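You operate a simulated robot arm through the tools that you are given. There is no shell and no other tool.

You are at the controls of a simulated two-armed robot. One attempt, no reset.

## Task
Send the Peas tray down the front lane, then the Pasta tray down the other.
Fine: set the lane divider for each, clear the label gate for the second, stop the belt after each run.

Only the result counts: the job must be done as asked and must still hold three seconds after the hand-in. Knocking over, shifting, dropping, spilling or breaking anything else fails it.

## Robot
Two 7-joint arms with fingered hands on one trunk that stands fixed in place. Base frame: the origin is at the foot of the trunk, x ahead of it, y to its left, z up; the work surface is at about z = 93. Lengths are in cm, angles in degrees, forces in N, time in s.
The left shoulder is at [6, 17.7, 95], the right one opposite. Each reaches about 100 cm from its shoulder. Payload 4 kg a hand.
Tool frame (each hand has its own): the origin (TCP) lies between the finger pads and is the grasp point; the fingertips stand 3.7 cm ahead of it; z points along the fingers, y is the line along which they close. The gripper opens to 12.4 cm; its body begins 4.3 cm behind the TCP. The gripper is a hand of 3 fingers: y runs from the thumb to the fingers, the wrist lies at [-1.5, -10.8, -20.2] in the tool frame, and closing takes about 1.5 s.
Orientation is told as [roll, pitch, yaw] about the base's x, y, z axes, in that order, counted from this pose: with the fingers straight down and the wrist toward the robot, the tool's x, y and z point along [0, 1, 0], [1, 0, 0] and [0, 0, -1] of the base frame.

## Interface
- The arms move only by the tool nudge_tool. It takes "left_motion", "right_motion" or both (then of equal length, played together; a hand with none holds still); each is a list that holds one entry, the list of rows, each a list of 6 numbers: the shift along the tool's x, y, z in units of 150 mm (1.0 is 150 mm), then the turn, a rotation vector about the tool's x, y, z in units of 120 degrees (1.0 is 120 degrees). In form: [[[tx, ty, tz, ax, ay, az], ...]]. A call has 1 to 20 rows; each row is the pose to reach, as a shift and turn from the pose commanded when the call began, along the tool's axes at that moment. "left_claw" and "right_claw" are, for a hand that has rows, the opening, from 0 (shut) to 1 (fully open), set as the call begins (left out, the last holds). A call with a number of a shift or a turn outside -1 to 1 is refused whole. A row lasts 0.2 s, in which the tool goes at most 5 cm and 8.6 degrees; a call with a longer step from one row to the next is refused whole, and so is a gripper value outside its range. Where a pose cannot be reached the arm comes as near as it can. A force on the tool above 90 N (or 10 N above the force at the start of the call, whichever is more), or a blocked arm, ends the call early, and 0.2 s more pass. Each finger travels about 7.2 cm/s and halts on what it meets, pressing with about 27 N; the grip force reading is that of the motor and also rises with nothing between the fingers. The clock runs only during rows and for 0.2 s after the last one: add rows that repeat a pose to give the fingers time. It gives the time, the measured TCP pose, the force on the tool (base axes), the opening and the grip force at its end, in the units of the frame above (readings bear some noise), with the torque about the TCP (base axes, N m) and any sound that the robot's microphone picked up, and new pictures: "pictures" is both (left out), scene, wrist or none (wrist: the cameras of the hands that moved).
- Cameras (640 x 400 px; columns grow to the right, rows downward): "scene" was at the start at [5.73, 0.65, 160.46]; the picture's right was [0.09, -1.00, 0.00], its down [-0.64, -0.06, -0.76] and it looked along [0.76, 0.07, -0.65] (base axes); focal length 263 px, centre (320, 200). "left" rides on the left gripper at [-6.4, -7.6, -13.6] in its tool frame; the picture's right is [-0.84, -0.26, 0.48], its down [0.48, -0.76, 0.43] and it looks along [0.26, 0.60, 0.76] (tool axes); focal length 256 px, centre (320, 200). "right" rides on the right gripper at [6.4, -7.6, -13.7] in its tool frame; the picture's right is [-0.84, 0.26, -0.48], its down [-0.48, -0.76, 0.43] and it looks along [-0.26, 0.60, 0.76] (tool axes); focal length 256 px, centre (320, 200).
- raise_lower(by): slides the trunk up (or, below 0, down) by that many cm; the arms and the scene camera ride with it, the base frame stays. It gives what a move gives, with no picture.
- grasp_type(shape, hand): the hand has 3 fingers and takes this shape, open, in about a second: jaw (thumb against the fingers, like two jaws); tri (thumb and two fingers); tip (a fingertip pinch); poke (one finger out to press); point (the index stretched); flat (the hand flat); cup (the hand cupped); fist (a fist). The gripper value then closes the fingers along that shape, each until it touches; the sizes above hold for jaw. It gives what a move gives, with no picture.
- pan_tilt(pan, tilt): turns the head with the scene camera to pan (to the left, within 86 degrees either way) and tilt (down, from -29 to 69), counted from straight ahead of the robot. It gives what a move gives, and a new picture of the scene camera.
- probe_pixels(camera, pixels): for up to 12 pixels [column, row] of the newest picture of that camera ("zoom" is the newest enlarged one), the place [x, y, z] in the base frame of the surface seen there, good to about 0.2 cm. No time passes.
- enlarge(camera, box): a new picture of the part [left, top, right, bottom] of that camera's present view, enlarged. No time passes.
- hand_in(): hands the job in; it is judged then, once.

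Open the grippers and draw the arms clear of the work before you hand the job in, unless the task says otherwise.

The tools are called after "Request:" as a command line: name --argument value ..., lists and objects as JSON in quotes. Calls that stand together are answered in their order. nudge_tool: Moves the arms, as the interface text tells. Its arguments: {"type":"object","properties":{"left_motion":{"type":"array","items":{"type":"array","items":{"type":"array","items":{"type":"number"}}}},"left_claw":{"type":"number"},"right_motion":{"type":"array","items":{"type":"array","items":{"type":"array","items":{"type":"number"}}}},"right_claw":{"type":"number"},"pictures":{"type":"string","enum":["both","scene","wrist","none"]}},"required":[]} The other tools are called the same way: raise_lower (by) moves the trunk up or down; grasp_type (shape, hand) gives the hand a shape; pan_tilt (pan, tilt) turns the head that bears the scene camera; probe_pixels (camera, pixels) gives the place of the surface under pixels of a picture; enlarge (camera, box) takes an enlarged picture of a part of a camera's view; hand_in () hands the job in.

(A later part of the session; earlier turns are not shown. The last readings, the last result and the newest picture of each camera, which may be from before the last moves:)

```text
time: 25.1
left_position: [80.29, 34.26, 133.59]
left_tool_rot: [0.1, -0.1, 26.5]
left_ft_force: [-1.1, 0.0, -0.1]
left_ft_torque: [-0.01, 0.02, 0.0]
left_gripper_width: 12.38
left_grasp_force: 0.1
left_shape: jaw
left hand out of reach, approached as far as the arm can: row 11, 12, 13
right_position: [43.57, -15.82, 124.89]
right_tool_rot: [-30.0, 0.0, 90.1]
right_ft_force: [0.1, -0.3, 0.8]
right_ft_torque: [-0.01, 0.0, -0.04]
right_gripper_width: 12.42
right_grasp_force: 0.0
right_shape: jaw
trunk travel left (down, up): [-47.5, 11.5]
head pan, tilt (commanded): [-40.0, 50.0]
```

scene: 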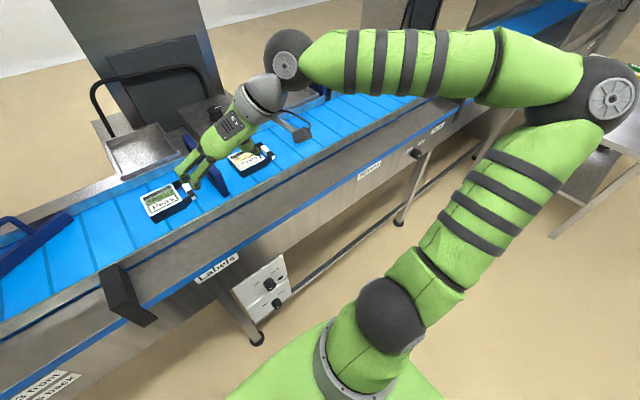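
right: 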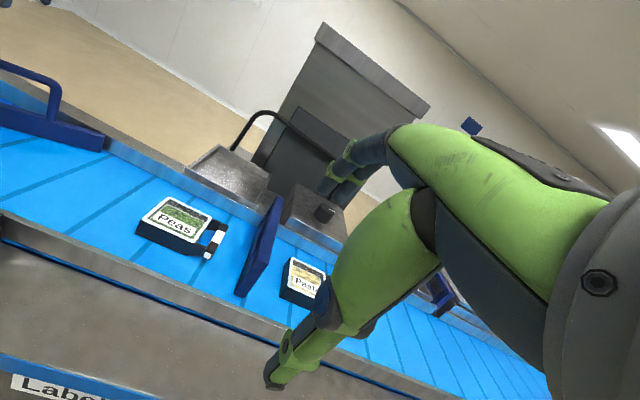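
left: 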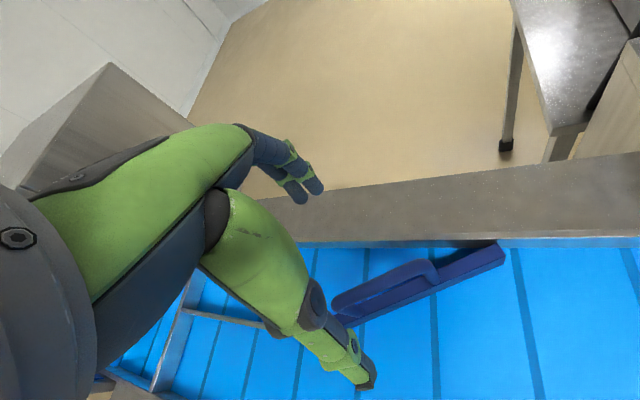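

The right hand now closes along y at (43.6, −15.8, 124.9). I retract it 6 cm and lower it in front of the table edge to test the reach downward.

Request:
nudge_tool --right_motion '[[[0.116, 0, -0.067, 0, 0, 0], [0.232, 0, -0.133, 0, 0, 0], [0.348, 0, -0.2, 0, 0, 0], [0.431, 0, -0.055, 0, 0, 0], [0.515, 0, 0.09, 0, 0, 0], [0.598, 0, 0.235, 0, 0, 0], [0.681, 0, 0.38, 0, 0, 0], [0.765, 0, 0.525, 0, 0, 0], [0.848, 0, 0.67, 0, 0, 0], [0.848, 0, 0.67, 0, 0, 0]]]' --pictures "scene"

```text
time: 27.3
left_position: [80.15, 34.25, 133.62]
left_tool_rot: [0.0, 0.0, 26.5]
left_ft_force: [-0.3, -0.4, -0.2]
left_ft_torque: [0.03, -0.03, -0.02]
left_gripper_width: 12.38
left_grasp_force: 0.1
left_shape: jaw
right_position: [38.28, -16.01, 110.6]
right_tool_rot: [-29.9, 0.0, 90.1]
right_ft_force: [-0.5, 0.1, 0.6]
right_ft_torque: [0.02, 0.02, 0.0]
right_gripper_width: 12.39
right_grasp_force: 0.1
right_shape: jaw
right hand out of reach, approached as far as the arm can: row 9, 10
trunk travel left (down, up): [-47.5, 11.5]
head pan, tilt (commanded): [-40.0, 50.0]
```

scene: 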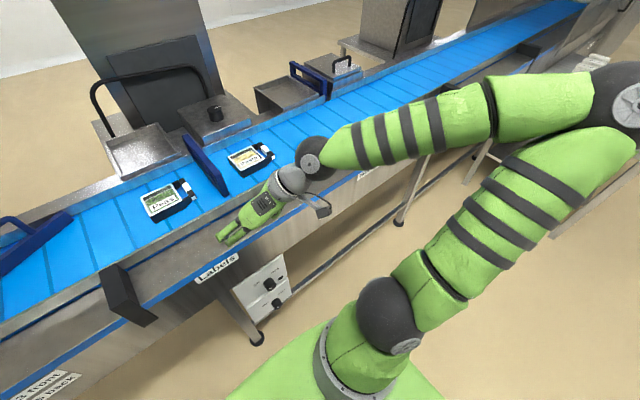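

It reached (38.3, −16, 110.6) before a limit. With the trunk fully lowered the knob corresponds to (44.2, −16.1, 107.9) here, so I rehearse that pose.

Request:
nudge_tool --right_motion '[[[-0.065, 0, 0.088, 0, 0, 0], [-0.13, 0, 0.175, 0, 0, 0], [-0.195, 0, 0.263, 0, 0, 0], [-0.26, 0, 0.35, 0, 0, 0], [-0.26, 0, 0.35, 0, 0, 0]]]' --pictures "none"

```text
time: 28.5
left_position: [80.18, 34.28, 133.67]
left_tool_rot: [0.0, 0.0, 26.5]
left_ft_force: [0.2, 0.0, 0.0]
left_ft_torque: [0.0, -0.01, -0.01]
left_gripper_width: 12.38
left_grasp_force: 0.0
left_shape: jaw
right_position: [44.55, -16.01, 107.91]
right_tool_rot: [-30.0, 0.0, 90.0]
right_ft_force: [0.6, 0.6, 0.3]
right_ft_torque: [-0.01, -0.02, 0.01]
right_gripper_width: 12.4
right_grasp_force: 0.1
right_shape: jaw
trunk travel left (down, up): [-47.5, 11.5]
head pan, tilt (commanded): [-40.0, 50.0]
```

Reachable. Now I rehearse the knob-turn swing about the x axis: first −45°.

Request:
nudge_tool --right_motion '[[[0, 0, 0, 0.0544, 0, -0.03125], [0, 0, 0, 0.1088, 0, -0.0625], [0, 0, 0, 0.163, 0, -0.0938], [0, 0, 0, 0.2175, 0, -0.125], [0, 0, 0, 0.272, 0, -0.156], [0, 0, 0, 0.326, 0, -0.1875], [0, 0, 0, 0.326, 0, -0.1875]]]' --pictures "scene"

```text
time: 30.1
left_position: [80.16, 34.26, 133.58]
left_tool_rot: [0.1, 0.0, 26.5]
left_ft_force: [-0.7, 0.2, 0.0]
left_ft_torque: [-0.01, 0.0, 0.04]
left_gripper_width: 12.41
left_grasp_force: 0.0
left_shape: jaw
right_position: [44.27, -15.9, 108.05]
right_tool_rot: [-30.1, 45.2, 89.9]
right_ft_force: [0.2, -0.3, 0.4]
right_ft_torque: [0.02, 0.02, -0.04]
right_gripper_width: 12.39
right_grasp_force: 0.1
right_shape: jaw
trunk travel left (down, up): [-47.5, 11.5]
head pan, tilt (commanded): [-40.0, 50.0]
```

scene: 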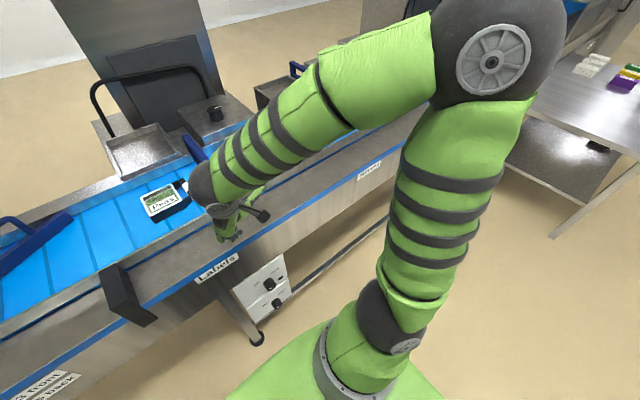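

−45° works. Now I rehearse the full +90° swing to the other side.

Request:
nudge_tool --right_motion '[[[0, 0, 0, -0.0544, 0, 0.03125], [0, 0, 0, -0.1088, 0, 0.0625], [0, 0, 0, -0.163, 0, 0.0938], [0, 0, 0, -0.2175, 0, 0.125], [0, 0, 0, -0.272, 0, 0.156], [0, 0, 0, -0.326, 0, 0.1875], [0, 0, 0, -0.381, 0, 0.219], [0, 0, 0, -0.435, 0, 0.25], [0, 0, 0, -0.489, 0, 0.281], [0, 0, 0, -0.544, 0, 0.3125], [0, 0, 0, -0.598, 0, 0.344], [0, 0, 0, -0.6525, 0, 0.375], [0, 0, 0, -0.6525, 0, 0.375]]]' --pictures "scene"

```text
time: 32.9
left_position: [80.27, 34.28, 133.54]
left_tool_rot: [0.0, 0.0, 26.6]
left_ft_force: [-0.2, -0.1, -0.3]
left_ft_torque: [0.02, 0.0, 0.01]
left_gripper_width: 12.38
left_grasp_force: 0.0
left_shape: jaw
right_position: [44.43, -15.98, 107.97]
right_tool_rot: [-29.9, -22.7, 90.2]
right_ft_force: [0.4, 0.4, 0.3]
right_ft_torque: [0.04, -0.01, 0.0]
right_gripper_width: 12.39
right_grasp_force: 0.1
right_shape: jaw
right hand out of reach, approached as far as the arm can: row 10, 11, 12, 13
trunk travel left (down, up): [-47.5, 11.5]
head pan, tilt (commanded): [-40.0, 50.0]
```

scene: 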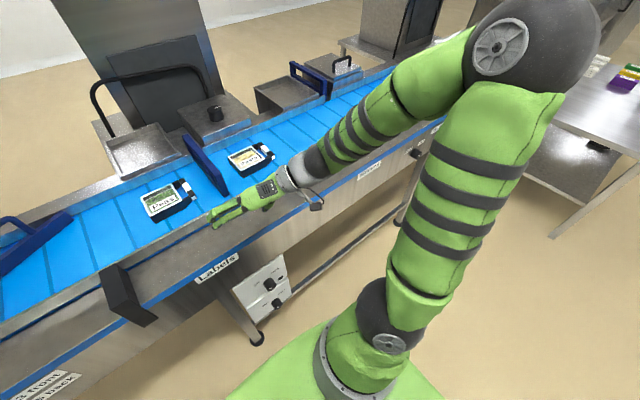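

It reached only +22.7°. I rehearse the range the other way, down to about −72°, so a full ~95° turn fits in one grip.

Request:
nudge_tool --right_motion '[[[0, 0, 0, 0.0574, 0, -0.033], [0, 0, 0, 0.1148, 0, -0.066], [0, 0, 0, 0.172, 0, -0.099], [0, 0, 0, 0.2296, 0, -0.132], [0, 0, 0, 0.287, 0, -0.165], [0, 0, 0, 0.344, 0, -0.198], [0, 0, 0, 0.402, 0, -0.231], [0, 0, 0, 0.459, 0, -0.264], [0, 0, 0, 0.517, 0, -0.297], [0, 0, 0, 0.574, 0, -0.33], [0, 0, 0, 0.631, 0, -0.363], [0, 0, 0, 0.689, 0, -0.396], [0, 0, 0, 0.689, 0, -0.396]]]' --pictures "scene"

```text
time: 35.7
left_position: [80.33, 34.33, 133.54]
left_tool_rot: [0.1, 0.0, 26.4]
left_ft_force: [0.3, 1.2, 0.6]
left_ft_torque: [0.01, 0.02, 0.01]
left_gripper_width: 12.38
left_grasp_force: 0.1
left_shape: jaw
right_position: [44.43, -15.92, 108.03]
right_tool_rot: [-30.4, 73.0, 89.5]
right_ft_force: [-0.1, 0.5, 0.0]
right_ft_torque: [-0.02, 0.02, 0.01]
right_gripper_width: 12.4
right_grasp_force: 0.0
right_shape: jaw
trunk travel left (down, up): [-47.5, 11.5]
head pan, tilt (commanded): [-40.0, 50.0]
```

scene: 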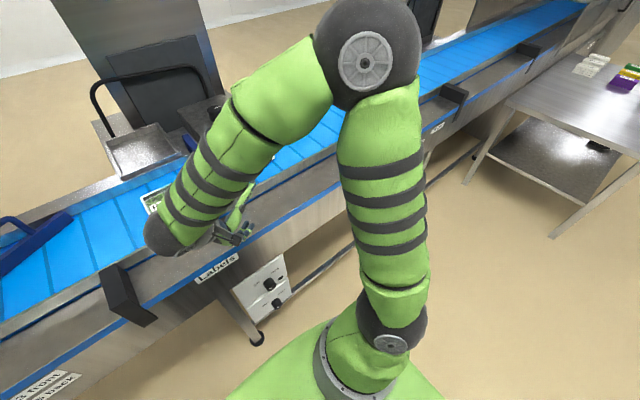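

The −73° to +22.7° range works. I check where elbow and forearm lie so they would clear the table edge when the trunk is lowered, probing (365,60), (250,110), (200,200) and others.

Request:
probe_pixels --camera "scene" --pixels '[[365, 60], [330, 40], [400, 30], [300, 90], [250, 90], [220, 130], [190, 190], [165, 225], [230, 235], [240, 200], [330, 20], [160, 240]]'

Request:
pan_tilt --pan -15 --tilt 40

```text
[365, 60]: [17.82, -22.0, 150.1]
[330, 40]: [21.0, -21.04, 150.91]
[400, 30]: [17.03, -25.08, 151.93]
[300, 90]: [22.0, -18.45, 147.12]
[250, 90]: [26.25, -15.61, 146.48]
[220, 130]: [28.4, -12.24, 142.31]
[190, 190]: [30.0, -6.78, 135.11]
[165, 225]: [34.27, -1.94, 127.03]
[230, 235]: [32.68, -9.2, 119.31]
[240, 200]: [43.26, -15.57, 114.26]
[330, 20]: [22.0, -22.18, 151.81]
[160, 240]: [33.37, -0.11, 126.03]
```

```text
time: 36.6
left_position: [80.22, 34.37, 133.65]
left_tool_rot: [0.0, 0.0, 26.5]
left_ft_force: [-1.0, -0.2, 1.2]
left_ft_torque: [-0.03, 0.01, 0.03]
left_gripper_width: 12.38
left_grasp_force: 0.0
left_shape: jaw
right_position: [44.46, -16.01, 108.04]
right_tool_rot: [-30.2, 72.7, 89.7]
right_ft_force: [0.3, -0.7, 0.3]
right_ft_torque: [0.03, 0.01, 0.01]
right_gripper_width: 12.4
right_grasp_force: 0.1
right_shape: jaw
trunk travel left (down, up): [-47.5, 11.5]
head pan, tilt (commanded): [-15.0, 40.0]
```

scene: 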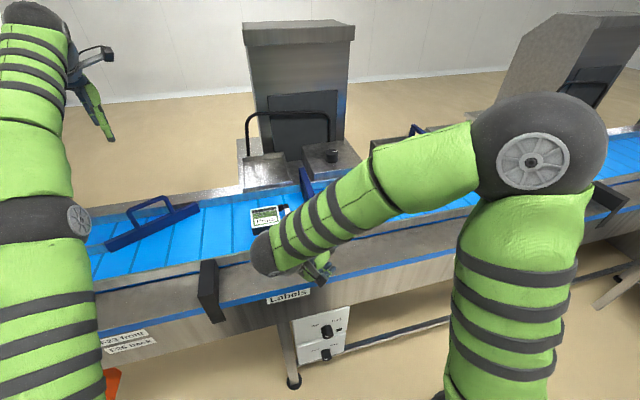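

The elbow and forearm would clear the table, but a hand tilted this far from the knob axis grips poorly. I will instead try to get the hand pointing straight along +x with the elbow out to the right; first I swing back up to the neutral roll.

Request:
nudge_tool --right_motion '[[[-0.01, -0.064, -0.017, -0.053, 0, 0.03], [-0.019, -0.127, -0.034, -0.106, 0, 0.061], [-0.029, -0.191, -0.051, -0.159, 0, 0.091], [-0.039, -0.255, -0.068, -0.212, 0, 0.122], [-0.049, -0.319, -0.085, -0.265, 0, 0.152], [-0.058, -0.382, -0.101, -0.317, 0, 0.182], [-0.068, -0.446, -0.118, -0.37, 0, 0.213], [-0.078, -0.51, -0.135, -0.423, 0, 0.243], [-0.087, -0.573, -0.152, -0.476, 0, 0.274], [-0.097, -0.637, -0.169, -0.529, 0, 0.304]]]' --pictures "none"

```text
time: 38.8
left_position: [80.28, 34.22, 133.71]
left_tool_rot: [0.1, 0.0, 26.6]
left_ft_force: [-0.2, 0.1, 0.0]
left_ft_torque: [-0.01, -0.04, -0.03]
left_gripper_width: 12.37
left_grasp_force: 0.0
left_shape: jaw
right_position: [44.44, -15.95, 117.98]
right_tool_rot: [-30.0, -0.5, 89.9]
right_ft_force: [-0.4, -0.1, -0.7]
right_ft_torque: [0.0, -0.01, -0.02]
right_gripper_width: 12.4
right_grasp_force: 0.0
right_shape: jaw
trunk travel left (down, up): [-47.5, 11.5]
head pan, tilt (commanded): [-15.0, 40.0]
```

Back at tilt 30° with the wrist to the right. I move right 15 cm and a bit up while tilting the hand to point straight along +x.

Request:
nudge_tool --right_motion '[[[-0.005, -0.1, -0.036, 0, -0.05, 0], [-0.01, -0.2, -0.071, 0, -0.1, 0], [-0.015, -0.3, -0.107, 0, -0.15, 0], [-0.02, -0.4, -0.143, 0, -0.2, 0], [-0.025, -0.5, -0.179, 0, -0.25, 0], [-0.03, -0.6, -0.214, 0, -0.3, 0], [-0.035, -0.7, -0.25, 0, -0.35, 0], [-0.04, -0.8, -0.286, 0, -0.4, 0], [-0.045, -0.9, -0.321, 0, -0.45, 0], [-0.05, -1.0, -0.357, 0, -0.5, 0], [-0.05, -1.0, -0.357, 0, -0.5, 0]]]' --pictures "scene"

```text
time: 41.2
left_position: [80.28, 34.3, 133.58]
left_tool_rot: [0.0, 0.1, 26.5]
left_ft_force: [0.0, 1.0, 0.2]
left_ft_torque: [-0.02, 0.03, 0.01]
left_gripper_width: 12.38
left_grasp_force: 0.1
left_shape: jaw
right_position: [43.43, -32.25, 123.78]
right_tool_rot: [-90.0, -0.2, 90.1]
right_ft_force: [0.1, 0.1, 0.3]
right_ft_torque: [0.01, -0.01, 0.02]
right_gripper_width: 12.4
right_grasp_force: 0.1
right_shape: jaw
right hand out of reach, approached as far as the arm can: row 7, 8, 9, 10, 11
trunk travel left (down, up): [-47.5, 11.5]
head pan, tilt (commanded): [-15.0, 40.0]
```

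scene: 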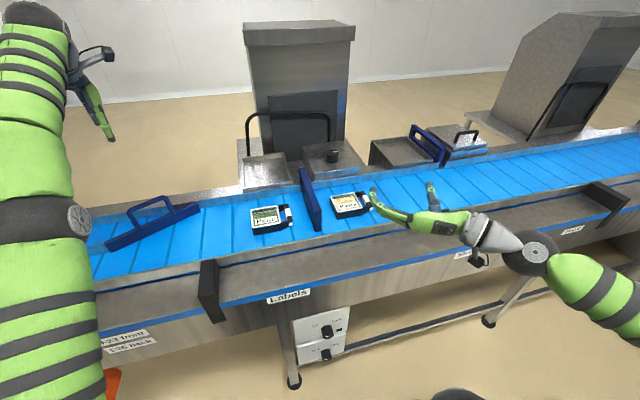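

The hand now points along +x at (43.4, −32.3, 123.8) with the elbow out low right. Before descending I look right to check what the elbow could hit.

Request:
pan_tilt --pan -65 --tilt 50

```text
time: 42.4
left_position: [80.27, 34.43, 133.67]
left_tool_rot: [-0.1, 0.0, 26.5]
left_ft_force: [0.6, 0.5, -0.7]
left_ft_torque: [0.03, 0.02, -0.02]
left_gripper_width: 12.35
left_grasp_force: 0.2
left_shape: jaw
right_position: [43.37, -32.37, 123.8]
right_tool_rot: [-89.9, -0.3, 90.0]
right_ft_force: [-0.6, 0.0, -0.1]
right_ft_torque: [0.0, 0.03, 0.0]
right_gripper_width: 12.4
right_grasp_force: 0.1
right_shape: jaw
trunk travel left (down, up): [-47.5, 11.5]
head pan, tilt (commanded): [-65.0, 50.0]
```

scene: 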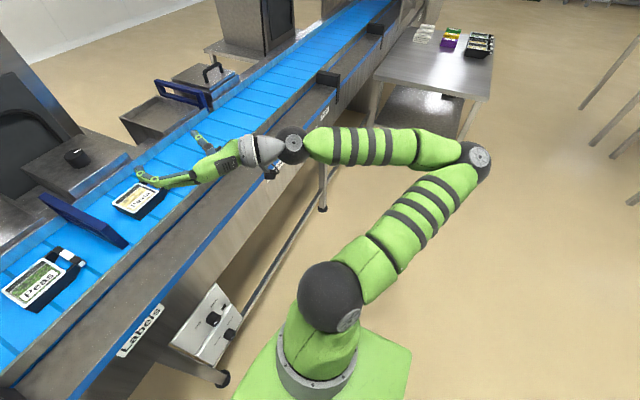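

Request:
probe_pixels --camera "scene" --pixels '[[480, 155], [470, 170], [430, 150], [350, 145], [292, 145], [260, 150], [475, 98], [400, 70], [335, 280], [350, 320], [470, 45], [380, 90]]'

```text
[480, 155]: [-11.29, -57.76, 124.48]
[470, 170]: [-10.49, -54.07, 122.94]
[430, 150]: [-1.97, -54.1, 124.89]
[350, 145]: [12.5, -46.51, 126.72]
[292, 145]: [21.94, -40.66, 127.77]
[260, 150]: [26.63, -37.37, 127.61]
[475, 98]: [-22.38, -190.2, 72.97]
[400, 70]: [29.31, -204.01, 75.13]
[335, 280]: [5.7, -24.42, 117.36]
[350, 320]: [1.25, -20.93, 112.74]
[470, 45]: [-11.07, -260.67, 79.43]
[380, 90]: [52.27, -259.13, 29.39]
```

The elbow now sits behind-right at about (−11, −58, 122), ideal for a forward-pointing hand, and nothing is near it. I move right 10 cm, then down 15 cm.

Request:
nudge_tool --right_motion '[[[0, -0.17, -0.03, 0, 0, 0], [0, -0.34, -0.06, 0, 0, 0], [0, -0.5, -0.09, 0, 0, 0], [0.1, -0.6, -0.09, 0, 0, 0], [0.2, -0.667, -0.09, 0, 0, 0], [0.35, -0.667, -0.09, 0, 0, 0], [0.5, -0.667, -0.09, 0, 0, 0], [0.65, -0.667, -0.09, 0, 0, 0], [0.8, -0.667, -0.09, 0, 0, 0], [0.95, -0.667, -0.09, 0, 0, 0], [0.95, -0.667, -0.09, 0, 0, 0]]]' --pictures "scene"

```text
time: 44.8
left_position: [80.18, 34.32, 133.58]
left_tool_rot: [-0.1, -0.1, 26.5]
left_ft_force: [0.5, 0.5, 0.7]
left_ft_torque: [0.01, -0.04, -0.01]
left_gripper_width: 12.37
left_grasp_force: 0.1
left_shape: jaw
right_position: [41.95, -42.37, 109.28]
right_tool_rot: [-90.0, -0.4, 90.0]
right_ft_force: [-0.4, 0.1, -0.6]
right_ft_torque: [0.04, 0.01, -0.02]
right_gripper_width: 12.39
right_grasp_force: 0.0
right_shape: jaw
trunk travel left (down, up): [-47.5, 11.5]
head pan, tilt (commanded): [-65.0, 50.0]
```

scene: 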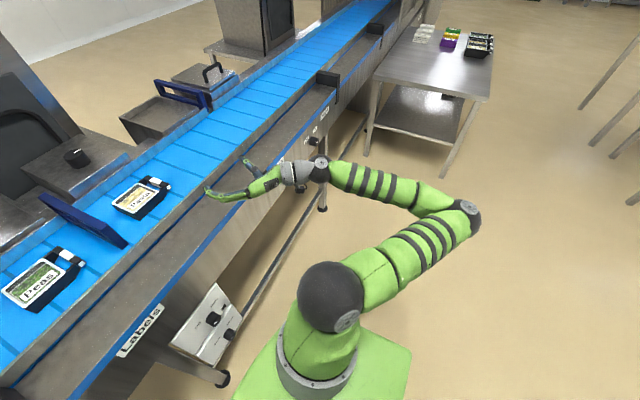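

That went smoothly. I continue straight down another 14 cm, then more.

Request:
nudge_tool --right_motion '[[[0.16, 0, 0, 0, 0, 0], [0.32, 0, 0, 0, 0, 0], [0.48, 0, 0, 0, 0, 0], [0.64, 0, 0, 0, 0, 0], [0.8, 0, 0, 0, 0, 0], [0.96, 0, 0, 0, 0, 0], [0.96, 0, 0, 0, 0, 0]]]' --pictures "none"

Request:
nudge_tool --right_motion '[[[0.16, 0, 0, 0, 0, 0], [0.32, 0, 0, 0, 0, 0], [0.48, 0, 0, 0, 0, 0], [0.64, 0, 0, 0, 0, 0], [0.8, 0, 0, 0, 0, 0], [0.96, 0, 0, 0, 0, 0], [0.96, 0, 0, 0, 0, 0]]]' --pictures "scene"

```text
time: 46.4
left_position: [80.18, 34.34, 133.65]
left_tool_rot: [0.0, 0.0, 26.5]
left_ft_force: [0.1, 0.1, 0.2]
left_ft_torque: [0.0, -0.01, 0.02]
left_gripper_width: 12.39
left_grasp_force: 0.1
left_shape: jaw
right_position: [43.9, -40.97, 99.95]
right_tool_rot: [-87.4, 0.5, 89.7]
right_ft_force: [-0.1, -0.4, 0.4]
right_ft_torque: [-0.02, -0.01, 0.04]
right_gripper_width: 12.43
right_grasp_force: 0.0
right_shape: jaw
right hand out of reach, approached as far as the arm can: row 3, 4, 5, 6, 7
trunk travel left (down, up): [-47.5, 11.5]
head pan, tilt (commanded): [-65.0, 50.0]
```

```text
time: 48.0
left_position: [80.16, 34.26, 133.67]
left_tool_rot: [0.0, 0.1, 26.5]
left_ft_force: [-0.2, 0.2, -0.4]
left_ft_torque: [0.0, 0.04, -0.01]
left_gripper_width: 12.37
left_grasp_force: 0.0
left_shape: jaw
right_position: [46.35, -37.92, 94.66]
right_tool_rot: [-85.0, 1.9, 89.3]
right_ft_force: [0.4, -0.4, -0.3]
right_ft_torque: [0.01, 0.01, -0.02]
right_gripper_width: 12.43
right_grasp_force: 0.1
right_shape: jaw
right hand out of reach, approached as far as the arm can: row 1, 2, 3, 4, 5, 6, 7
trunk travel left (down, up): [-47.5, 11.5]
head pan, tilt (commanded): [-65.0, 50.0]
```

scene: 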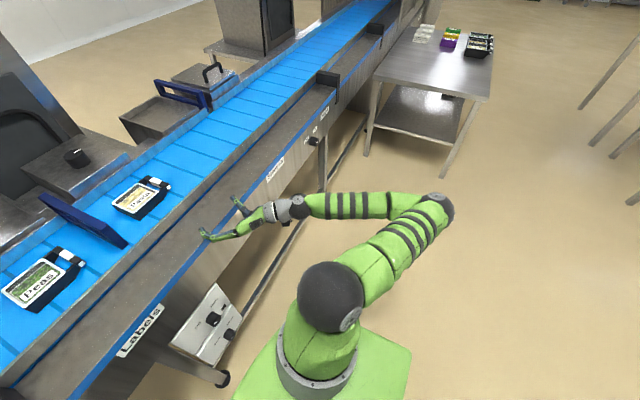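

The right arm hits a shoulder limit here, so I back it away. By symmetry the left arm, reaching across, has more room for a straight-on grip at the knob; I start bringing it back and over.

Request:
nudge_tool --right_motion '[[[-0.1, 0, -0.1, 0, 0, 0], [-0.2, 0, -0.2, 0, 0, 0], [-0.35, -0.1, -0.33, 0, 0, 0], [-0.5, -0.25, -0.33, 0, 0, 0], [-0.65, -0.4, -0.33, 0, 0, 0], [-0.8, -0.53, -0.33, 0, 0, 0], [-0.8, -0.53, -0.33, 0, 0, 0]]]' --left_motion '[[[-0.03, -0.132, 0, 0, 0, 0.032], [-0.06, -0.264, 0, 0, 0, 0.063], [-0.09, -0.396, 0, 0, 0, 0.095], [-0.12, -0.527, 0, 0, 0, 0.126], [-0.15, -0.66, 0, 0, 0, 0.158], [-0.18, -0.79, 0, 0, 0, 0.19], [-0.21, -0.923, 0, 0, 0, 0.221]]]' --pictures "none"

Request:
pan_tilt --pan 0 --tilt 50

```text
time: 49.6
left_position: [69.1, 25.38, 133.66]
left_tool_rot: [0.0, 0.0, -0.1]
left_ft_force: [0.5, 0.7, -0.2]
left_ft_torque: [0.01, -0.01, 0.02]
left_gripper_width: 12.39
left_grasp_force: 0.1
left_shape: jaw
right_position: [41.94, -45.21, 107.52]
right_tool_rot: [-85.0, 2.0, 89.3]
right_ft_force: [0.3, 0.2, 0.2]
right_ft_torque: [-0.03, 0.02, -0.02]
right_gripper_width: 12.4
right_grasp_force: 0.1
right_shape: jaw
trunk travel left (down, up): [-47.5, 11.5]
head pan, tilt (commanded): [-65.0, 50.0]
```

```text
time: 51.0
left_position: [69.05, 25.36, 133.63]
left_tool_rot: [0.0, 0.0, 0.1]
left_ft_force: [-0.1, 0.4, -0.2]
left_ft_torque: [0.02, 0.0, -0.03]
left_gripper_width: 12.39
left_grasp_force: 0.0
left_shape: jaw
right_position: [41.84, -44.98, 107.37]
right_tool_rot: [-84.9, 2.0, 89.3]
right_ft_force: [0.6, -0.5, 0.3]
right_ft_torque: [0.0, 0.01, -0.02]
right_gripper_width: 12.39
right_grasp_force: 0.1
right_shape: jaw
trunk travel left (down, up): [-47.5, 11.5]
head pan, tilt (commanded): [0.0, 50.0]
```

scene: 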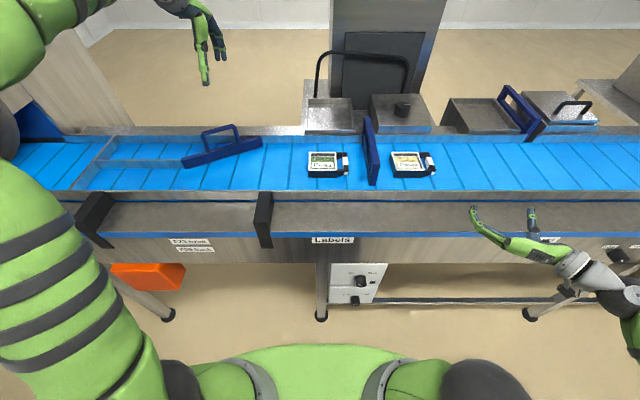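

The left hand is at (69, 25.4, 133.6). I pitch it to point forward while moving it right and back.

Request:
nudge_tool --left_motion '[[[-0.083, -0.05, 0.033, -0.0625, 0, 0], [-0.167, -0.1, 0.067, -0.125, 0, 0], [-0.25, -0.15, 0.1, -0.1875, 0, 0], [-0.333, -0.2, 0.133, -0.25, 0, 0], [-0.417, -0.25, 0.167, -0.3125, 0, 0], [-0.5, -0.3, 0.2, -0.375, 0, 0], [-0.583, -0.35, 0.233, -0.4375, 0, 0], [-0.667, -0.4, 0.267, -0.5, 0, 0], [-0.75, -0.45, 0.3, -0.5625, 0, 0], [-0.833, -0.5, 0.333, -0.625, 0, 0], [-0.917, -0.55, 0.367, -0.6875, 0, 0], [-1.0, -0.6, 0.4, -0.75, 0, 0], [-1.0, -0.6, 0.4, -0.75, 0, 0]]]' --pictures "scene"

```text
time: 53.8
left_position: [60.07, 10.41, 127.64]
left_tool_rot: [-173.1, -89.8, 173.3]
left_ft_force: [-0.1, -0.2, -0.5]
left_ft_torque: [0.0, 0.01, 0.03]
left_gripper_width: 12.41
left_grasp_force: 0.0
left_shape: jaw
left hand out of reach, approached as far as the arm can: row 10
right_position: [41.93, -45.06, 107.51]
right_tool_rot: [-85.0, 1.9, 89.3]
right_ft_force: [0.3, -0.1, -0.4]
right_ft_torque: [0.02, 0.03, -0.06]
right_gripper_width: 12.41
right_grasp_force: 0.1
right_shape: jaw
trunk travel left (down, up): [-47.5, 11.5]
head pan, tilt (commanded): [0.0, 50.0]
```

scene: 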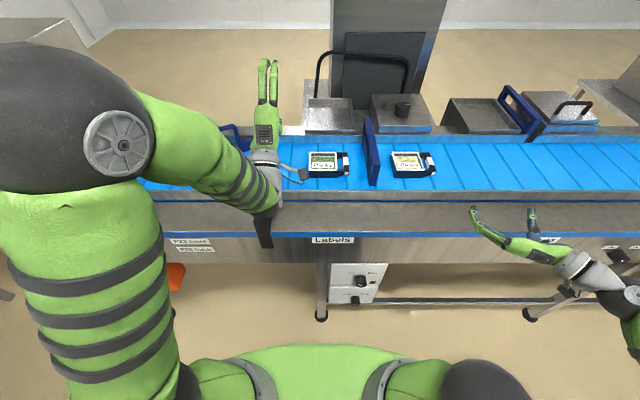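

Left hand points forward at (60, 10.4, 127.6). I keep moving it right, down and back toward the rehearsal pose.

Request:
nudge_tool --left_motion '[[[-0.125, -0.066, -0.066, 0, 0, 0], [-0.25, -0.133, -0.133, 0, 0, 0], [-0.375, -0.2, -0.2, 0, 0, 0], [-0.5, -0.266, -0.266, 0, 0, 0], [-0.625, -0.333, -0.333, 0, 0, 0], [-0.75, -0.4, -0.4, 0, 0, 0], [-0.875, -0.466, -0.466, 0, 0, 0], [-1.0, -0.53, -0.53, 0, 0, 0], [-1.0, -0.53, -0.53, 0, 0, 0]]]' --pictures "scene"

```text
time: 55.8
left_position: [52.29, -4.62, 119.69]
left_tool_rot: [-108.7, -90.0, 108.7]
left_ft_force: [0.1, 0.0, -0.2]
left_ft_torque: [0.03, -0.01, 0.02]
left_gripper_width: 12.4
left_grasp_force: 0.1
left_shape: jaw
right_position: [41.8, -45.16, 107.56]
right_tool_rot: [-85.0, 2.0, 89.3]
right_ft_force: [0.5, -0.1, 0.4]
right_ft_torque: [-0.01, -0.02, 0.02]
right_gripper_width: 12.41
right_grasp_force: 0.2
right_shape: jaw
trunk travel left (down, up): [-47.5, 11.5]
head pan, tilt (commanded): [0.0, 50.0]
```

scene: 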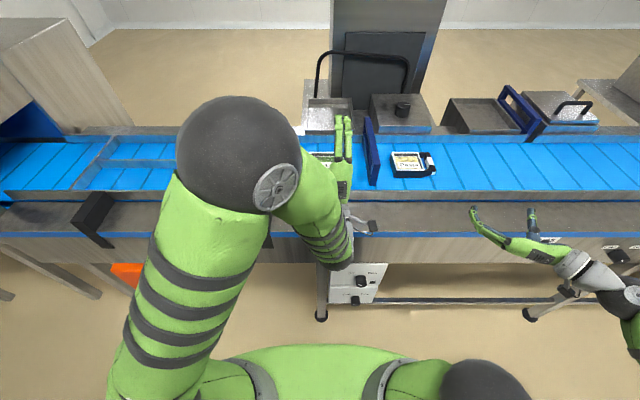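

Works well. I continue to the rehearsal pose (44, −16, 108).

Request:
nudge_tool --left_motion '[[[-0.095, -0.098, -0.069, 0, 0, 0], [-0.19, -0.195, -0.138, 0, 0, 0], [-0.285, -0.293, -0.207, 0, 0, 0], [-0.38, -0.39, -0.277, 0, 0, 0], [-0.475, -0.488, -0.346, 0, 0, 0], [-0.57, -0.585, -0.415, 0, 0, 0], [-0.665, -0.683, -0.484, 0, 0, 0], [-0.76, -0.78, -0.553, 0, 0, 0], [-0.76, -0.78, -0.553, 0, 0, 0]]]' --pictures "scene"

```text
time: 57.8
left_position: [44.21, -17.59, 108.93]
left_tool_rot: [47.7, -89.8, -47.5]
left_ft_force: [0.0, -0.1, -0.2]
left_ft_torque: [-0.02, 0.0, 0.01]
left_gripper_width: 12.41
left_grasp_force: 0.0
left_shape: jaw
left hand out of reach, approached as far as the arm can: row 3, 4, 5, 6, 7, 8, 9
right_position: [41.9, -45.25, 107.46]
right_tool_rot: [-85.0, 2.0, 89.3]
right_ft_force: [-1.0, 0.1, 0.0]
right_ft_torque: [0.01, 0.01, -0.01]
right_gripper_width: 12.39
right_grasp_force: 0.0
right_shape: jaw
trunk travel left (down, up): [-47.5, 11.5]
head pan, tilt (commanded): [0.0, 50.0]
```

scene: 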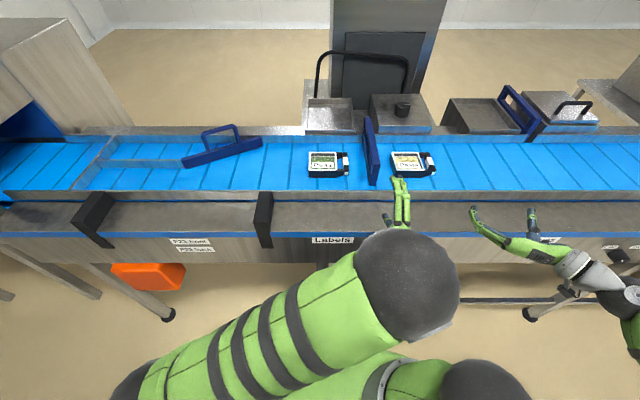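

The left hand got to (44.2, −17.6, 108.9), nearly the rehearsal pose. I test rolling it −90° about its axis (wrist to the right), correcting the position a little.

Request:
nudge_tool --left_motion '[[[0.01, 0, 0, 0, 0, -0.0625], [0.02, 0, 0, 0, 0, -0.125], [0.04, -0.01, 0, 0, 0, -0.1875], [0.05, -0.02, 0, 0, 0, -0.25], [0.06, -0.03, 0, 0, 0, -0.3125], [0.08, -0.04, 0, 0, 0, -0.375], [0.1, -0.05, 0, 0, 0, -0.4375], [0.1, -0.06, 0, 0, 0, -0.5], [0.1, -0.06, 0, 0, 0, -0.5625], [0.1, -0.06, 0, 0, 0, -0.625], [0.1, -0.06, 0, 0, 0, -0.6875], [0.1, -0.06, 0, 0, 0, -0.75], [0.1, -0.06, 0, 0, 0, -0.75]]]' --pictures "scene"

```text
time: 59.4
left_position: [53.17, -32.93, 119.95]
left_tool_rot: [-89.4, -38.5, 89.9]
left_ft_force: [0.4, 0.7, -0.1]
left_ft_torque: [-0.01, 0.02, -0.01]
left_gripper_width: 12.4
left_grasp_force: 0.1
left_shape: jaw
left hand out of reach, approached as far as the arm can: row 1, 2, 3, 4, 5, 6, 7, 8
right_position: [42.02, -47.12, 107.23]
right_tool_rot: [-85.1, 2.1, 86.8]
right_ft_force: [1.6, -2.9, -0.8]
right_ft_torque: [0.06, 0.0, 0.15]
right_gripper_width: 12.41
right_grasp_force: 0.1
right_shape: jaw
trunk travel left (down, up): [-47.5, 11.5]
head pan, tilt (commanded): [0.0, 50.0]
stopped in row 8 (right hand): the force on the tool passed its limit at 128 N (the readings are from after the stop); the commanded pose is now the measured one
```

scene: 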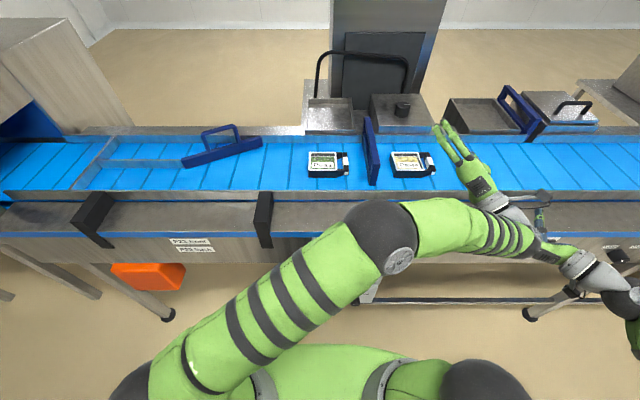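

The left arm took a big detour and brushed the right hand; nothing on the line was touched. I lift the left hand away and move the right hand further right.

Request:
nudge_tool --left_motion '[[[-0.07, 0.055, 0, 0, 0, 0], [-0.14, 0.11, 0, 0, 0, 0], [-0.21, 0.165, 0, 0, 0, 0], [-0.28, 0.22, 0, 0, 0, 0], [-0.35, 0.275, 0, 0, 0, 0], [-0.42, 0.33, 0, 0, 0, 0]]]' --right_motion '[[[0, -0.03, 0, 0, 0, 0], [0, -0.1, 0, 0, 0, 0], [0, -0.2, 0, 0, 0, 0], [0, -0.35, 0, 0, 0, 0], [0, -0.5, 0, 0, 0, 0], [0, -0.65, 0, 0, 0, 0]]]' --pictures "scene"

```text
time: 60.8
left_position: [53.13, -32.97, 127.9]
left_tool_rot: [-89.4, -38.6, 89.9]
left_ft_force: [-0.1, -0.6, -0.5]
left_ft_torque: [-0.01, 0.01, 0.02]
left_gripper_width: 12.42
left_grasp_force: 0.0
left_shape: jaw
right_position: [41.5, -56.9, 107.58]
right_tool_rot: [-85.1, 2.0, 86.7]
right_ft_force: [-0.1, 1.0, -0.3]
right_ft_torque: [-0.01, 0.03, -0.04]
right_gripper_width: 12.39
right_grasp_force: 0.1
right_shape: jaw
trunk travel left (down, up): [-47.5, 11.5]
head pan, tilt (commanded): [0.0, 50.0]
```

scene: 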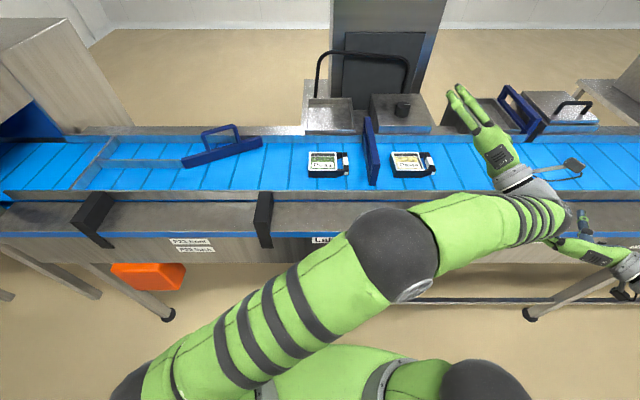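

Both hands are free again. I go back to the plan of using the right hand from above at a slant with the trunk lowered, but with a narrower fingertip pinch, so I set the right hand to the tip shape and look at it.

Request:
grasp_type --shape "tip" --hand "right"

Request:
enlarge --camera "right" --box '[0, 0, 640, 400]'

Request:
enlarge --camera "scene" --box '[440, 150, 640, 300]'

```text
time: 61.7
left_position: [53.29, -32.88, 127.87]
left_tool_rot: [-89.3, -38.6, 89.9]
left_ft_force: [-0.6, 0.7, 0.0]
left_ft_torque: [-0.02, -0.02, -0.02]
left_gripper_width: 12.41
left_grasp_force: 0.1
left_shape: jaw
right_position: [41.54, -56.89, 107.55]
right_tool_rot: [-85.1, 2.1, 86.7]
right_ft_force: [0.1, -0.5, 0.4]
right_ft_torque: [0.02, -0.04, 0.01]
right_gripper_width: 12.4
right_grasp_force: 0.2
right_shape: tip
trunk travel left (down, up): [-47.5, 11.5]
head pan, tilt (commanded): [0.0, 50.0]
```

```text
1.00 times, centred on (320, 200) of right (not enlarged: the box is as wide or as high as the picture)
```

zoom: 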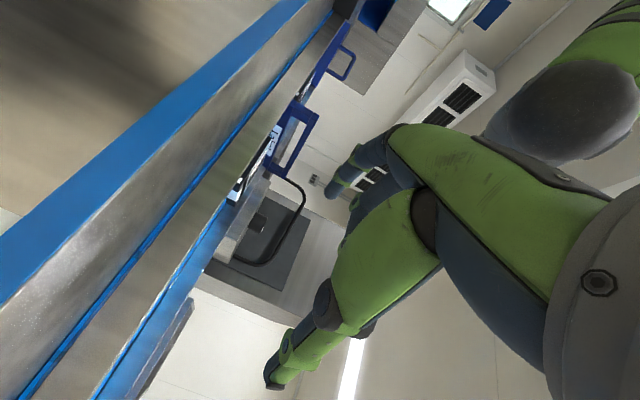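

```text
2.67 times, centred on (540, 225) of scene
```

zoom: 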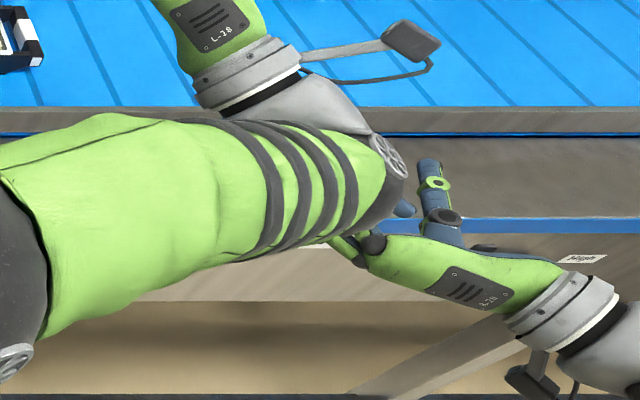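

The tip shape leaves one finger and the thumb. I first return the left arm to its own side, moving up-left and rolling back.

Request:
nudge_tool --left_motion '[[[0.045, 0.12, 0.04, 0, 0, 0.05], [0.09, 0.24, 0.08, 0, 0, 0.1], [0.135, 0.36, 0.12, 0, 0, 0.16], [0.18, 0.48, 0.16, 0, 0, 0.21], [0.225, 0.6, 0.2, 0, 0, 0.27], [0.27, 0.72, 0.24, 0, 0, 0.32], [0.315, 0.84, 0.28, 0, 0, 0.38], [0.36, 0.98, 0.33, 0, 0, 0.43], [0.36, 0.98, 0.33, 0, 0, 0.43]]]' --pictures "scene"

```text
time: 63.7
left_position: [58.39, -17.99, 132.94]
left_tool_rot: [26.7, -89.4, -26.4]
left_ft_force: [0.3, -0.3, 0.3]
left_ft_torque: [-0.01, 0.03, -0.01]
left_gripper_width: 12.4
left_grasp_force: 0.0
left_shape: jaw
right_position: [41.5, -56.99, 107.55]
right_tool_rot: [-85.1, 2.1, 86.7]
right_ft_force: [0.6, -0.6, -0.1]
right_ft_torque: [0.01, 0.04, 0.02]
right_gripper_width: 12.36
right_grasp_force: 0.1
right_shape: tip
trunk travel left (down, up): [-47.5, 11.5]
head pan, tilt (commanded): [0.0, 50.0]
```

scene: 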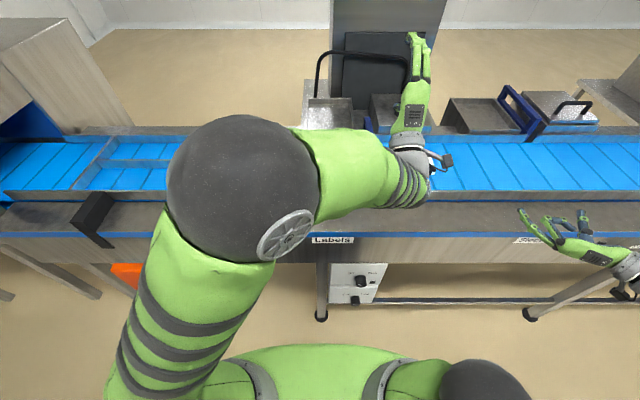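

Left arm is returning fine. I continue moving it left and up.

Request:
nudge_tool --left_motion '[[[0.125, 0.05, 0, 0, 0, 0], [0.25, 0.1, 0, 0, 0, 0], [0.375, 0.15, 0, 0, 0, 0], [0.5, 0.2, 0, 0, 0, 0], [0.625, 0.25, 0, 0, 0, 0], [0.75, 0.3, 0, 0, 0, 0], [0.875, 0.35, 0, 0, 0, 0], [1.0, 0.4, 0, 0, 0, 0]]]' --pictures "none"

Request:
nudge_tool --left_motion '[[[0.125, 0.05, 0, 0, 0, 0], [0.25, 0.1, 0, 0, 0, 0], [0.375, 0.15, 0, 0.06, 0, 0], [0.5, 0.2, 0, 0.12, 0, 0], [0.625, 0.25, 0, 0.18, 0, 0], [0.75, 0.3, 0, 0.24, 0, 0], [0.875, 0.35, 0, 0.3, 0, 0], [1.0, 0.4, 0, 0.36, 0, 0], [1.0, 0.5, 0, 0.42, 0, 0], [1.0, 0.6, 0, 0.48, 0, 0], [1.0, 0.7, 0, 0.54, 0, 0]]]' --pictures "scene"

```text
time: 65.5
left_position: [58.12, -2.89, 138.96]
left_tool_rot: [19.0, -89.5, -18.5]
left_ft_force: [0.5, 0.7, 0.1]
left_ft_torque: [0.0, 0.01, -0.03]
left_gripper_width: 12.39
left_grasp_force: 0.1
left_shape: jaw
right_position: [41.55, -56.8, 107.63]
right_tool_rot: [-85.1, 2.1, 86.7]
right_ft_force: [1.2, 0.0, 0.2]
right_ft_torque: [-0.01, 0.01, -0.01]
right_gripper_width: 12.39
right_grasp_force: 0.0
right_shape: tip
trunk travel left (down, up): [-47.5, 11.5]
head pan, tilt (commanded): [0.0, 50.0]
```

```text
time: 67.9
left_position: [58.23, 12.04, 149.42]
left_tool_rot: [0.1, -24.7, 0.2]
left_ft_force: [0.2, -0.7, -0.5]
left_ft_torque: [0.01, -0.05, 0.02]
left_gripper_width: 12.39
left_grasp_force: 0.0
left_shape: jaw
right_position: [41.57, -56.97, 107.5]
right_tool_rot: [-85.1, 2.2, 86.7]
right_ft_force: [0.5, 0.1, -0.6]
right_ft_torque: [-0.01, -0.02, -0.03]
right_gripper_width: 12.38
right_grasp_force: 0.0
right_shape: tip
trunk travel left (down, up): [-47.5, 11.5]
head pan, tilt (commanded): [0.0, 50.0]
```

scene: 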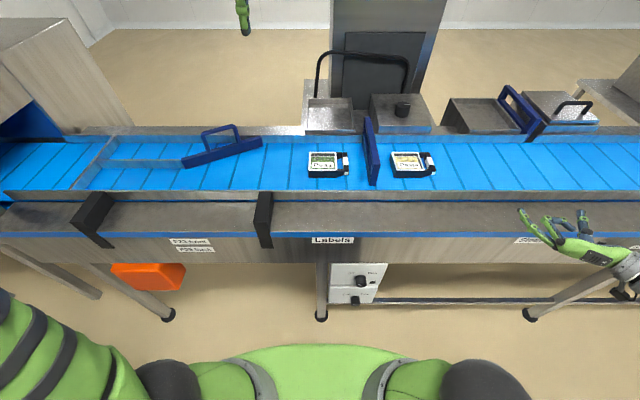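

Left hand is clear at (58, 12, 149). I move it further left/up and bring the right hand back up-left with the forward-pointing pose.

Request:
nudge_tool --left_motion '[[[0.125, 0.02, -0.045, 0, 0, 0], [0.25, 0.04, -0.09, 0, 0, 0], [0.375, 0.06, -0.135, 0, 0, 0], [0.5, 0.083, -0.18, 0, 0, 0], [0.625, 0.1, -0.225, 0, 0, 0], [0.75, 0.125, -0.27, 0, 0, 0], [0.875, 0.145, -0.315, 0, 0, 0], [1.0, 0.167, -0.363, 0, 0, 0]]]' --right_motion '[[[-0.125, 0.125, 0, 0, 0, 0], [-0.25, 0.25, 0, 0, 0, 0], [-0.375, 0.375, 0, 0, 0, 0], [-0.5, 0.5, 0, 0, 0, 0], [-0.625, 0.625, 0, 0, 0, 0], [-0.75, 0.75, 0, 0, 0, 0], [-0.875, 0.875, 0, 0, 0, 0], [-1.0, 1.0, 0, 0, 0, 0]]]' --pictures "none"

Request:
nudge_tool --right_motion '[[[0, 0.09, 0, 0, 0.045, 0], [0, 0.18, 0, 0, 0.092, 0], [0, 0.27, 0, 0, 0.138, 0], [0, 0.36, 0, 0, 0.184, 0], [0, 0.45, 0, 0, 0.23, 0], [0, 0.54, 0, 0, 0.276, 0], [0, 0.63, 0, 0, 0.322, 0], [0, 0.72, 0, 0, 0.368, 0], [0, 0.81, 0, 0, 0.414, 0], [0, 0.9, 0, 0, 0.458, 0], [0, 0.9, 0, 0, 0.458, 0]]]' --pictures "scene"

```text
time: 69.7
left_position: [58.01, 26.99, 155.51]
left_tool_rot: [0.2, -24.8, 0.3]
left_ft_force: [0.5, -0.2, 0.8]
left_ft_torque: [-0.02, 0.03, 0.01]
left_gripper_width: 12.41
left_grasp_force: 0.1
left_shape: jaw
right_position: [43.84, -41.27, 122.4]
right_tool_rot: [-85.1, 2.2, 86.6]
right_ft_force: [0.8, -0.2, -0.2]
right_ft_torque: [-0.01, 0.0, 0.01]
right_gripper_width: 12.38
right_grasp_force: 0.1
right_shape: tip
trunk travel left (down, up): [-47.5, 11.5]
head pan, tilt (commanded): [0.0, 50.0]
```

```text
time: 72.1
left_position: [57.99, 26.86, 155.48]
left_tool_rot: [0.1, -24.7, 0.2]
left_ft_force: [-0.8, 0.6, 0.6]
left_ft_torque: [-0.02, 0.02, -0.01]
left_gripper_width: 12.38
left_grasp_force: 0.0
left_shape: jaw
right_position: [44.58, -27.83, 121.34]
right_tool_rot: [-30.0, 2.2, 86.6]
right_ft_force: [-0.6, -0.6, -0.2]
right_ft_torque: [0.0, -0.02, 0.01]
right_gripper_width: 12.4
right_grasp_force: 0.0
right_shape: tip
trunk travel left (down, up): [-47.5, 11.5]
head pan, tilt (commanded): [0.0, 50.0]
```

scene: 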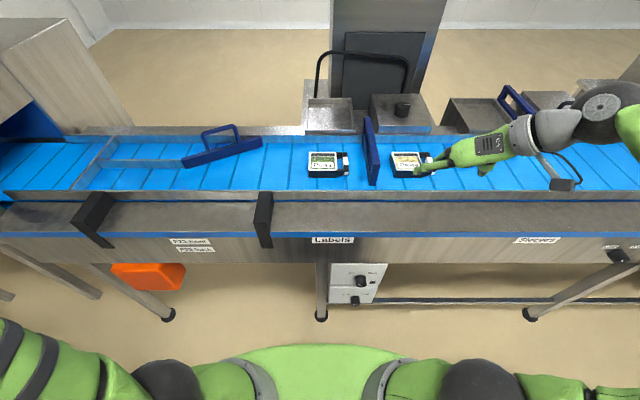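

The right hand is back slanted at (44.6, −27.8, 121.3). I partly close the tip pinch to see where its fingertips lie relative to the TCP.

Request:
nudge_tool --right_motion '[[[0, 0, 0, 0, 0, 0], [0, 0, 0, 0, 0, 0], [0, 0, 0, 0, 0, 0], [0, 0, 0, 0, 0, 0], [0, 0, 0, 0, 0, 0], [0, 0, 0, 0, 0, 0]]]' --right_claw 0.35 --pictures "both"

```text
time: 73.5
left_position: [58.06, 26.91, 155.4]
left_tool_rot: [0.2, -24.7, 0.3]
left_ft_force: [-0.2, -0.4, 0.2]
left_ft_torque: [-0.02, 0.03, -0.01]
left_gripper_width: 12.42
left_grasp_force: 0.1
left_shape: jaw
right_position: [44.57, -27.7, 121.38]
right_tool_rot: [-30.0, 2.1, 86.7]
right_ft_force: [-0.1, 0.1, 0.2]
right_ft_torque: [0.02, 0.04, -0.03]
right_gripper_width: 4.54
right_grasp_force: 0.1
right_shape: tip
trunk travel left (down, up): [-47.5, 11.5]
head pan, tilt (commanded): [0.0, 50.0]
```

scene: 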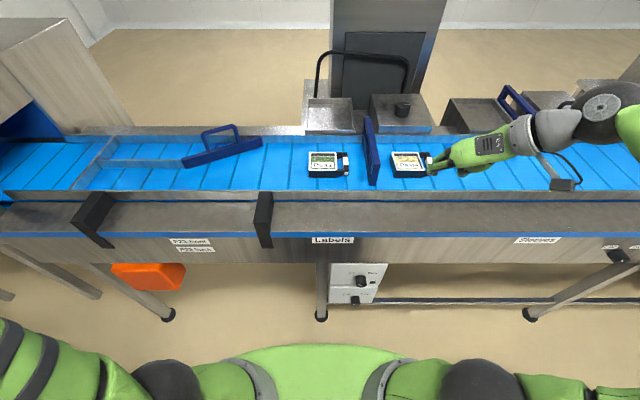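
right: 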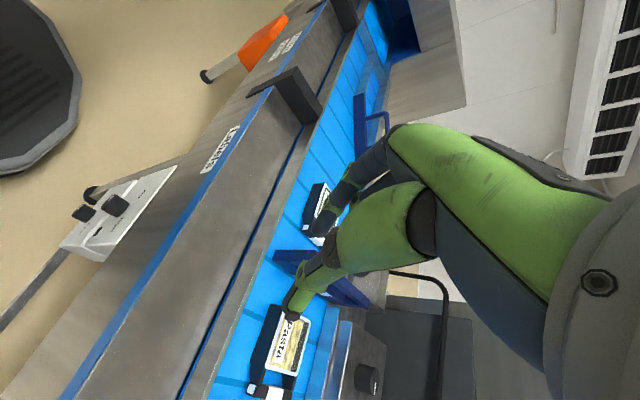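

I enlarge the wrist view around the fingertips and probe them.

Request:
enlarge --camera "right" --box '[260, 120, 480, 330]'

Request:
probe_pixels --camera "right" --pixels '[[290, 310], [296, 295], [325, 270], [345, 255], [315, 238], [330, 215], [345, 190], [365, 165], [375, 185], [350, 200], [360, 215], [410, 215]]'

```text
1.90 times, centred on (370, 225) of right
```

zoom: 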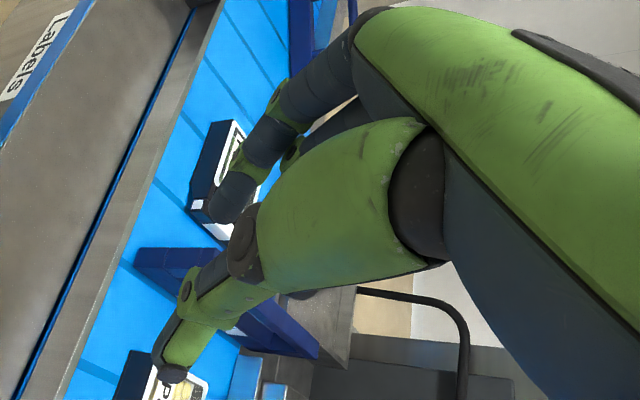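

```text
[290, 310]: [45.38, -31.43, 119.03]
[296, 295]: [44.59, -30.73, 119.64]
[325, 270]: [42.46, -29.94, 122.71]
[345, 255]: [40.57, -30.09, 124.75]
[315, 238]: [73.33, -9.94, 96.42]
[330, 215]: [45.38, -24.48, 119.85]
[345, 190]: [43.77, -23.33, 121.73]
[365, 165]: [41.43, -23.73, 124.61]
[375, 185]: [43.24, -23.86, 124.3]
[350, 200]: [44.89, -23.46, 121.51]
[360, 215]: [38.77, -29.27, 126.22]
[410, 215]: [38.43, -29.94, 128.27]
```

I look closer at the hand in the scene view to see whether the second finger is curled.

Request:
enlarge --camera "scene" --box '[415, 110, 535, 190]'

Request:
probe_pixels --camera "zoom" --pixels '[[90, 290], [110, 265], [140, 250], [170, 230], [120, 330], [180, 300], [240, 350], [290, 325], [300, 240], [400, 200], [130, 200], [200, 335]]'

```text
5.00 times, centred on (475, 150) of scene
```

zoom: 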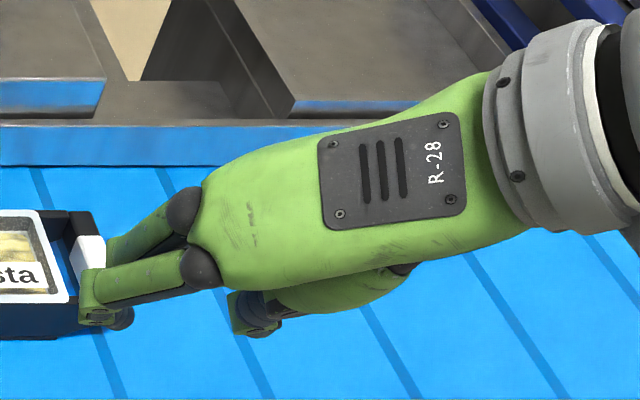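

```text
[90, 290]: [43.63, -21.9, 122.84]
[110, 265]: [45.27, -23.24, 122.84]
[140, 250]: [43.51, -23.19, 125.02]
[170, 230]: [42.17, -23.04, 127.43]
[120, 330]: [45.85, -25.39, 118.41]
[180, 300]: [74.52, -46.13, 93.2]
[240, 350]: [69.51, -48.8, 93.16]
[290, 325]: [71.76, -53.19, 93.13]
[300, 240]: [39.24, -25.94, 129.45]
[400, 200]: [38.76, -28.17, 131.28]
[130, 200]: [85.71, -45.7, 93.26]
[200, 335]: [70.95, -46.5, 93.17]
```

Both fingers stay extended, so I go back to the jaw shape, whose sizes are known, and plan a slanted grip on the knob. I reset the shape and square up the hand at (44.4, −16, 118).

Request:
grasp_type --shape "jaw" --hand "right"

Request:
nudge_tool --right_motion '[[[0.02, 0.13, 0.03, -0.005, 0, -0.003], [0.04, 0.26, 0.06, -0.01, 0, -0.005], [0.06, 0.39, 0.09, -0.015, 0, -0.008], [0.08, 0.52, 0.12, -0.02, 0, -0.01], [0.1, 0.65, 0.15, -0.025, 0, -0.013], [0.12, 0.787, 0.185, -0.03, 0, -0.0155], [0.12, 0.787, 0.185, -0.03, 0, -0.0155]]]' --right_claw 0.6 --pictures "none"

```text
time: 74.4
left_position: [58.01, 27.06, 155.44]
left_tool_rot: [0.2, -24.7, 0.3]
left_ft_force: [-0.5, 0.4, -0.5]
left_ft_torque: [0.01, -0.01, 0.01]
left_gripper_width: 12.39
left_grasp_force: 0.0
left_shape: jaw
right_position: [44.41, -27.69, 121.28]
right_tool_rot: [-30.1, 2.2, 86.7]
right_ft_force: [0.0, -0.3, -0.1]
right_ft_torque: [0.01, 0.01, 0.0]
right_gripper_width: 12.34
right_grasp_force: 0.0
right_shape: jaw
trunk travel left (down, up): [-47.5, 11.5]
head pan, tilt (commanded): [0.0, 50.0]
```

```text
time: 76.0
left_position: [58.09, 26.92, 155.37]
left_tool_rot: [0.2, -24.7, 0.4]
left_ft_force: [-0.7, -0.2, 0.0]
left_ft_torque: [0.0, 0.0, 0.0]
left_gripper_width: 12.43
left_grasp_force: 0.0
left_shape: jaw
right_position: [44.97, -16.34, 117.56]
right_tool_rot: [-30.0, 0.0, 90.3]
right_ft_force: [0.6, 1.2, -0.1]
right_ft_torque: [-0.01, 0.0, 0.01]
right_gripper_width: 7.47
right_grasp_force: 0.0
right_shape: jaw
trunk travel left (down, up): [-47.5, 11.5]
head pan, tilt (commanded): [0.0, 50.0]
```

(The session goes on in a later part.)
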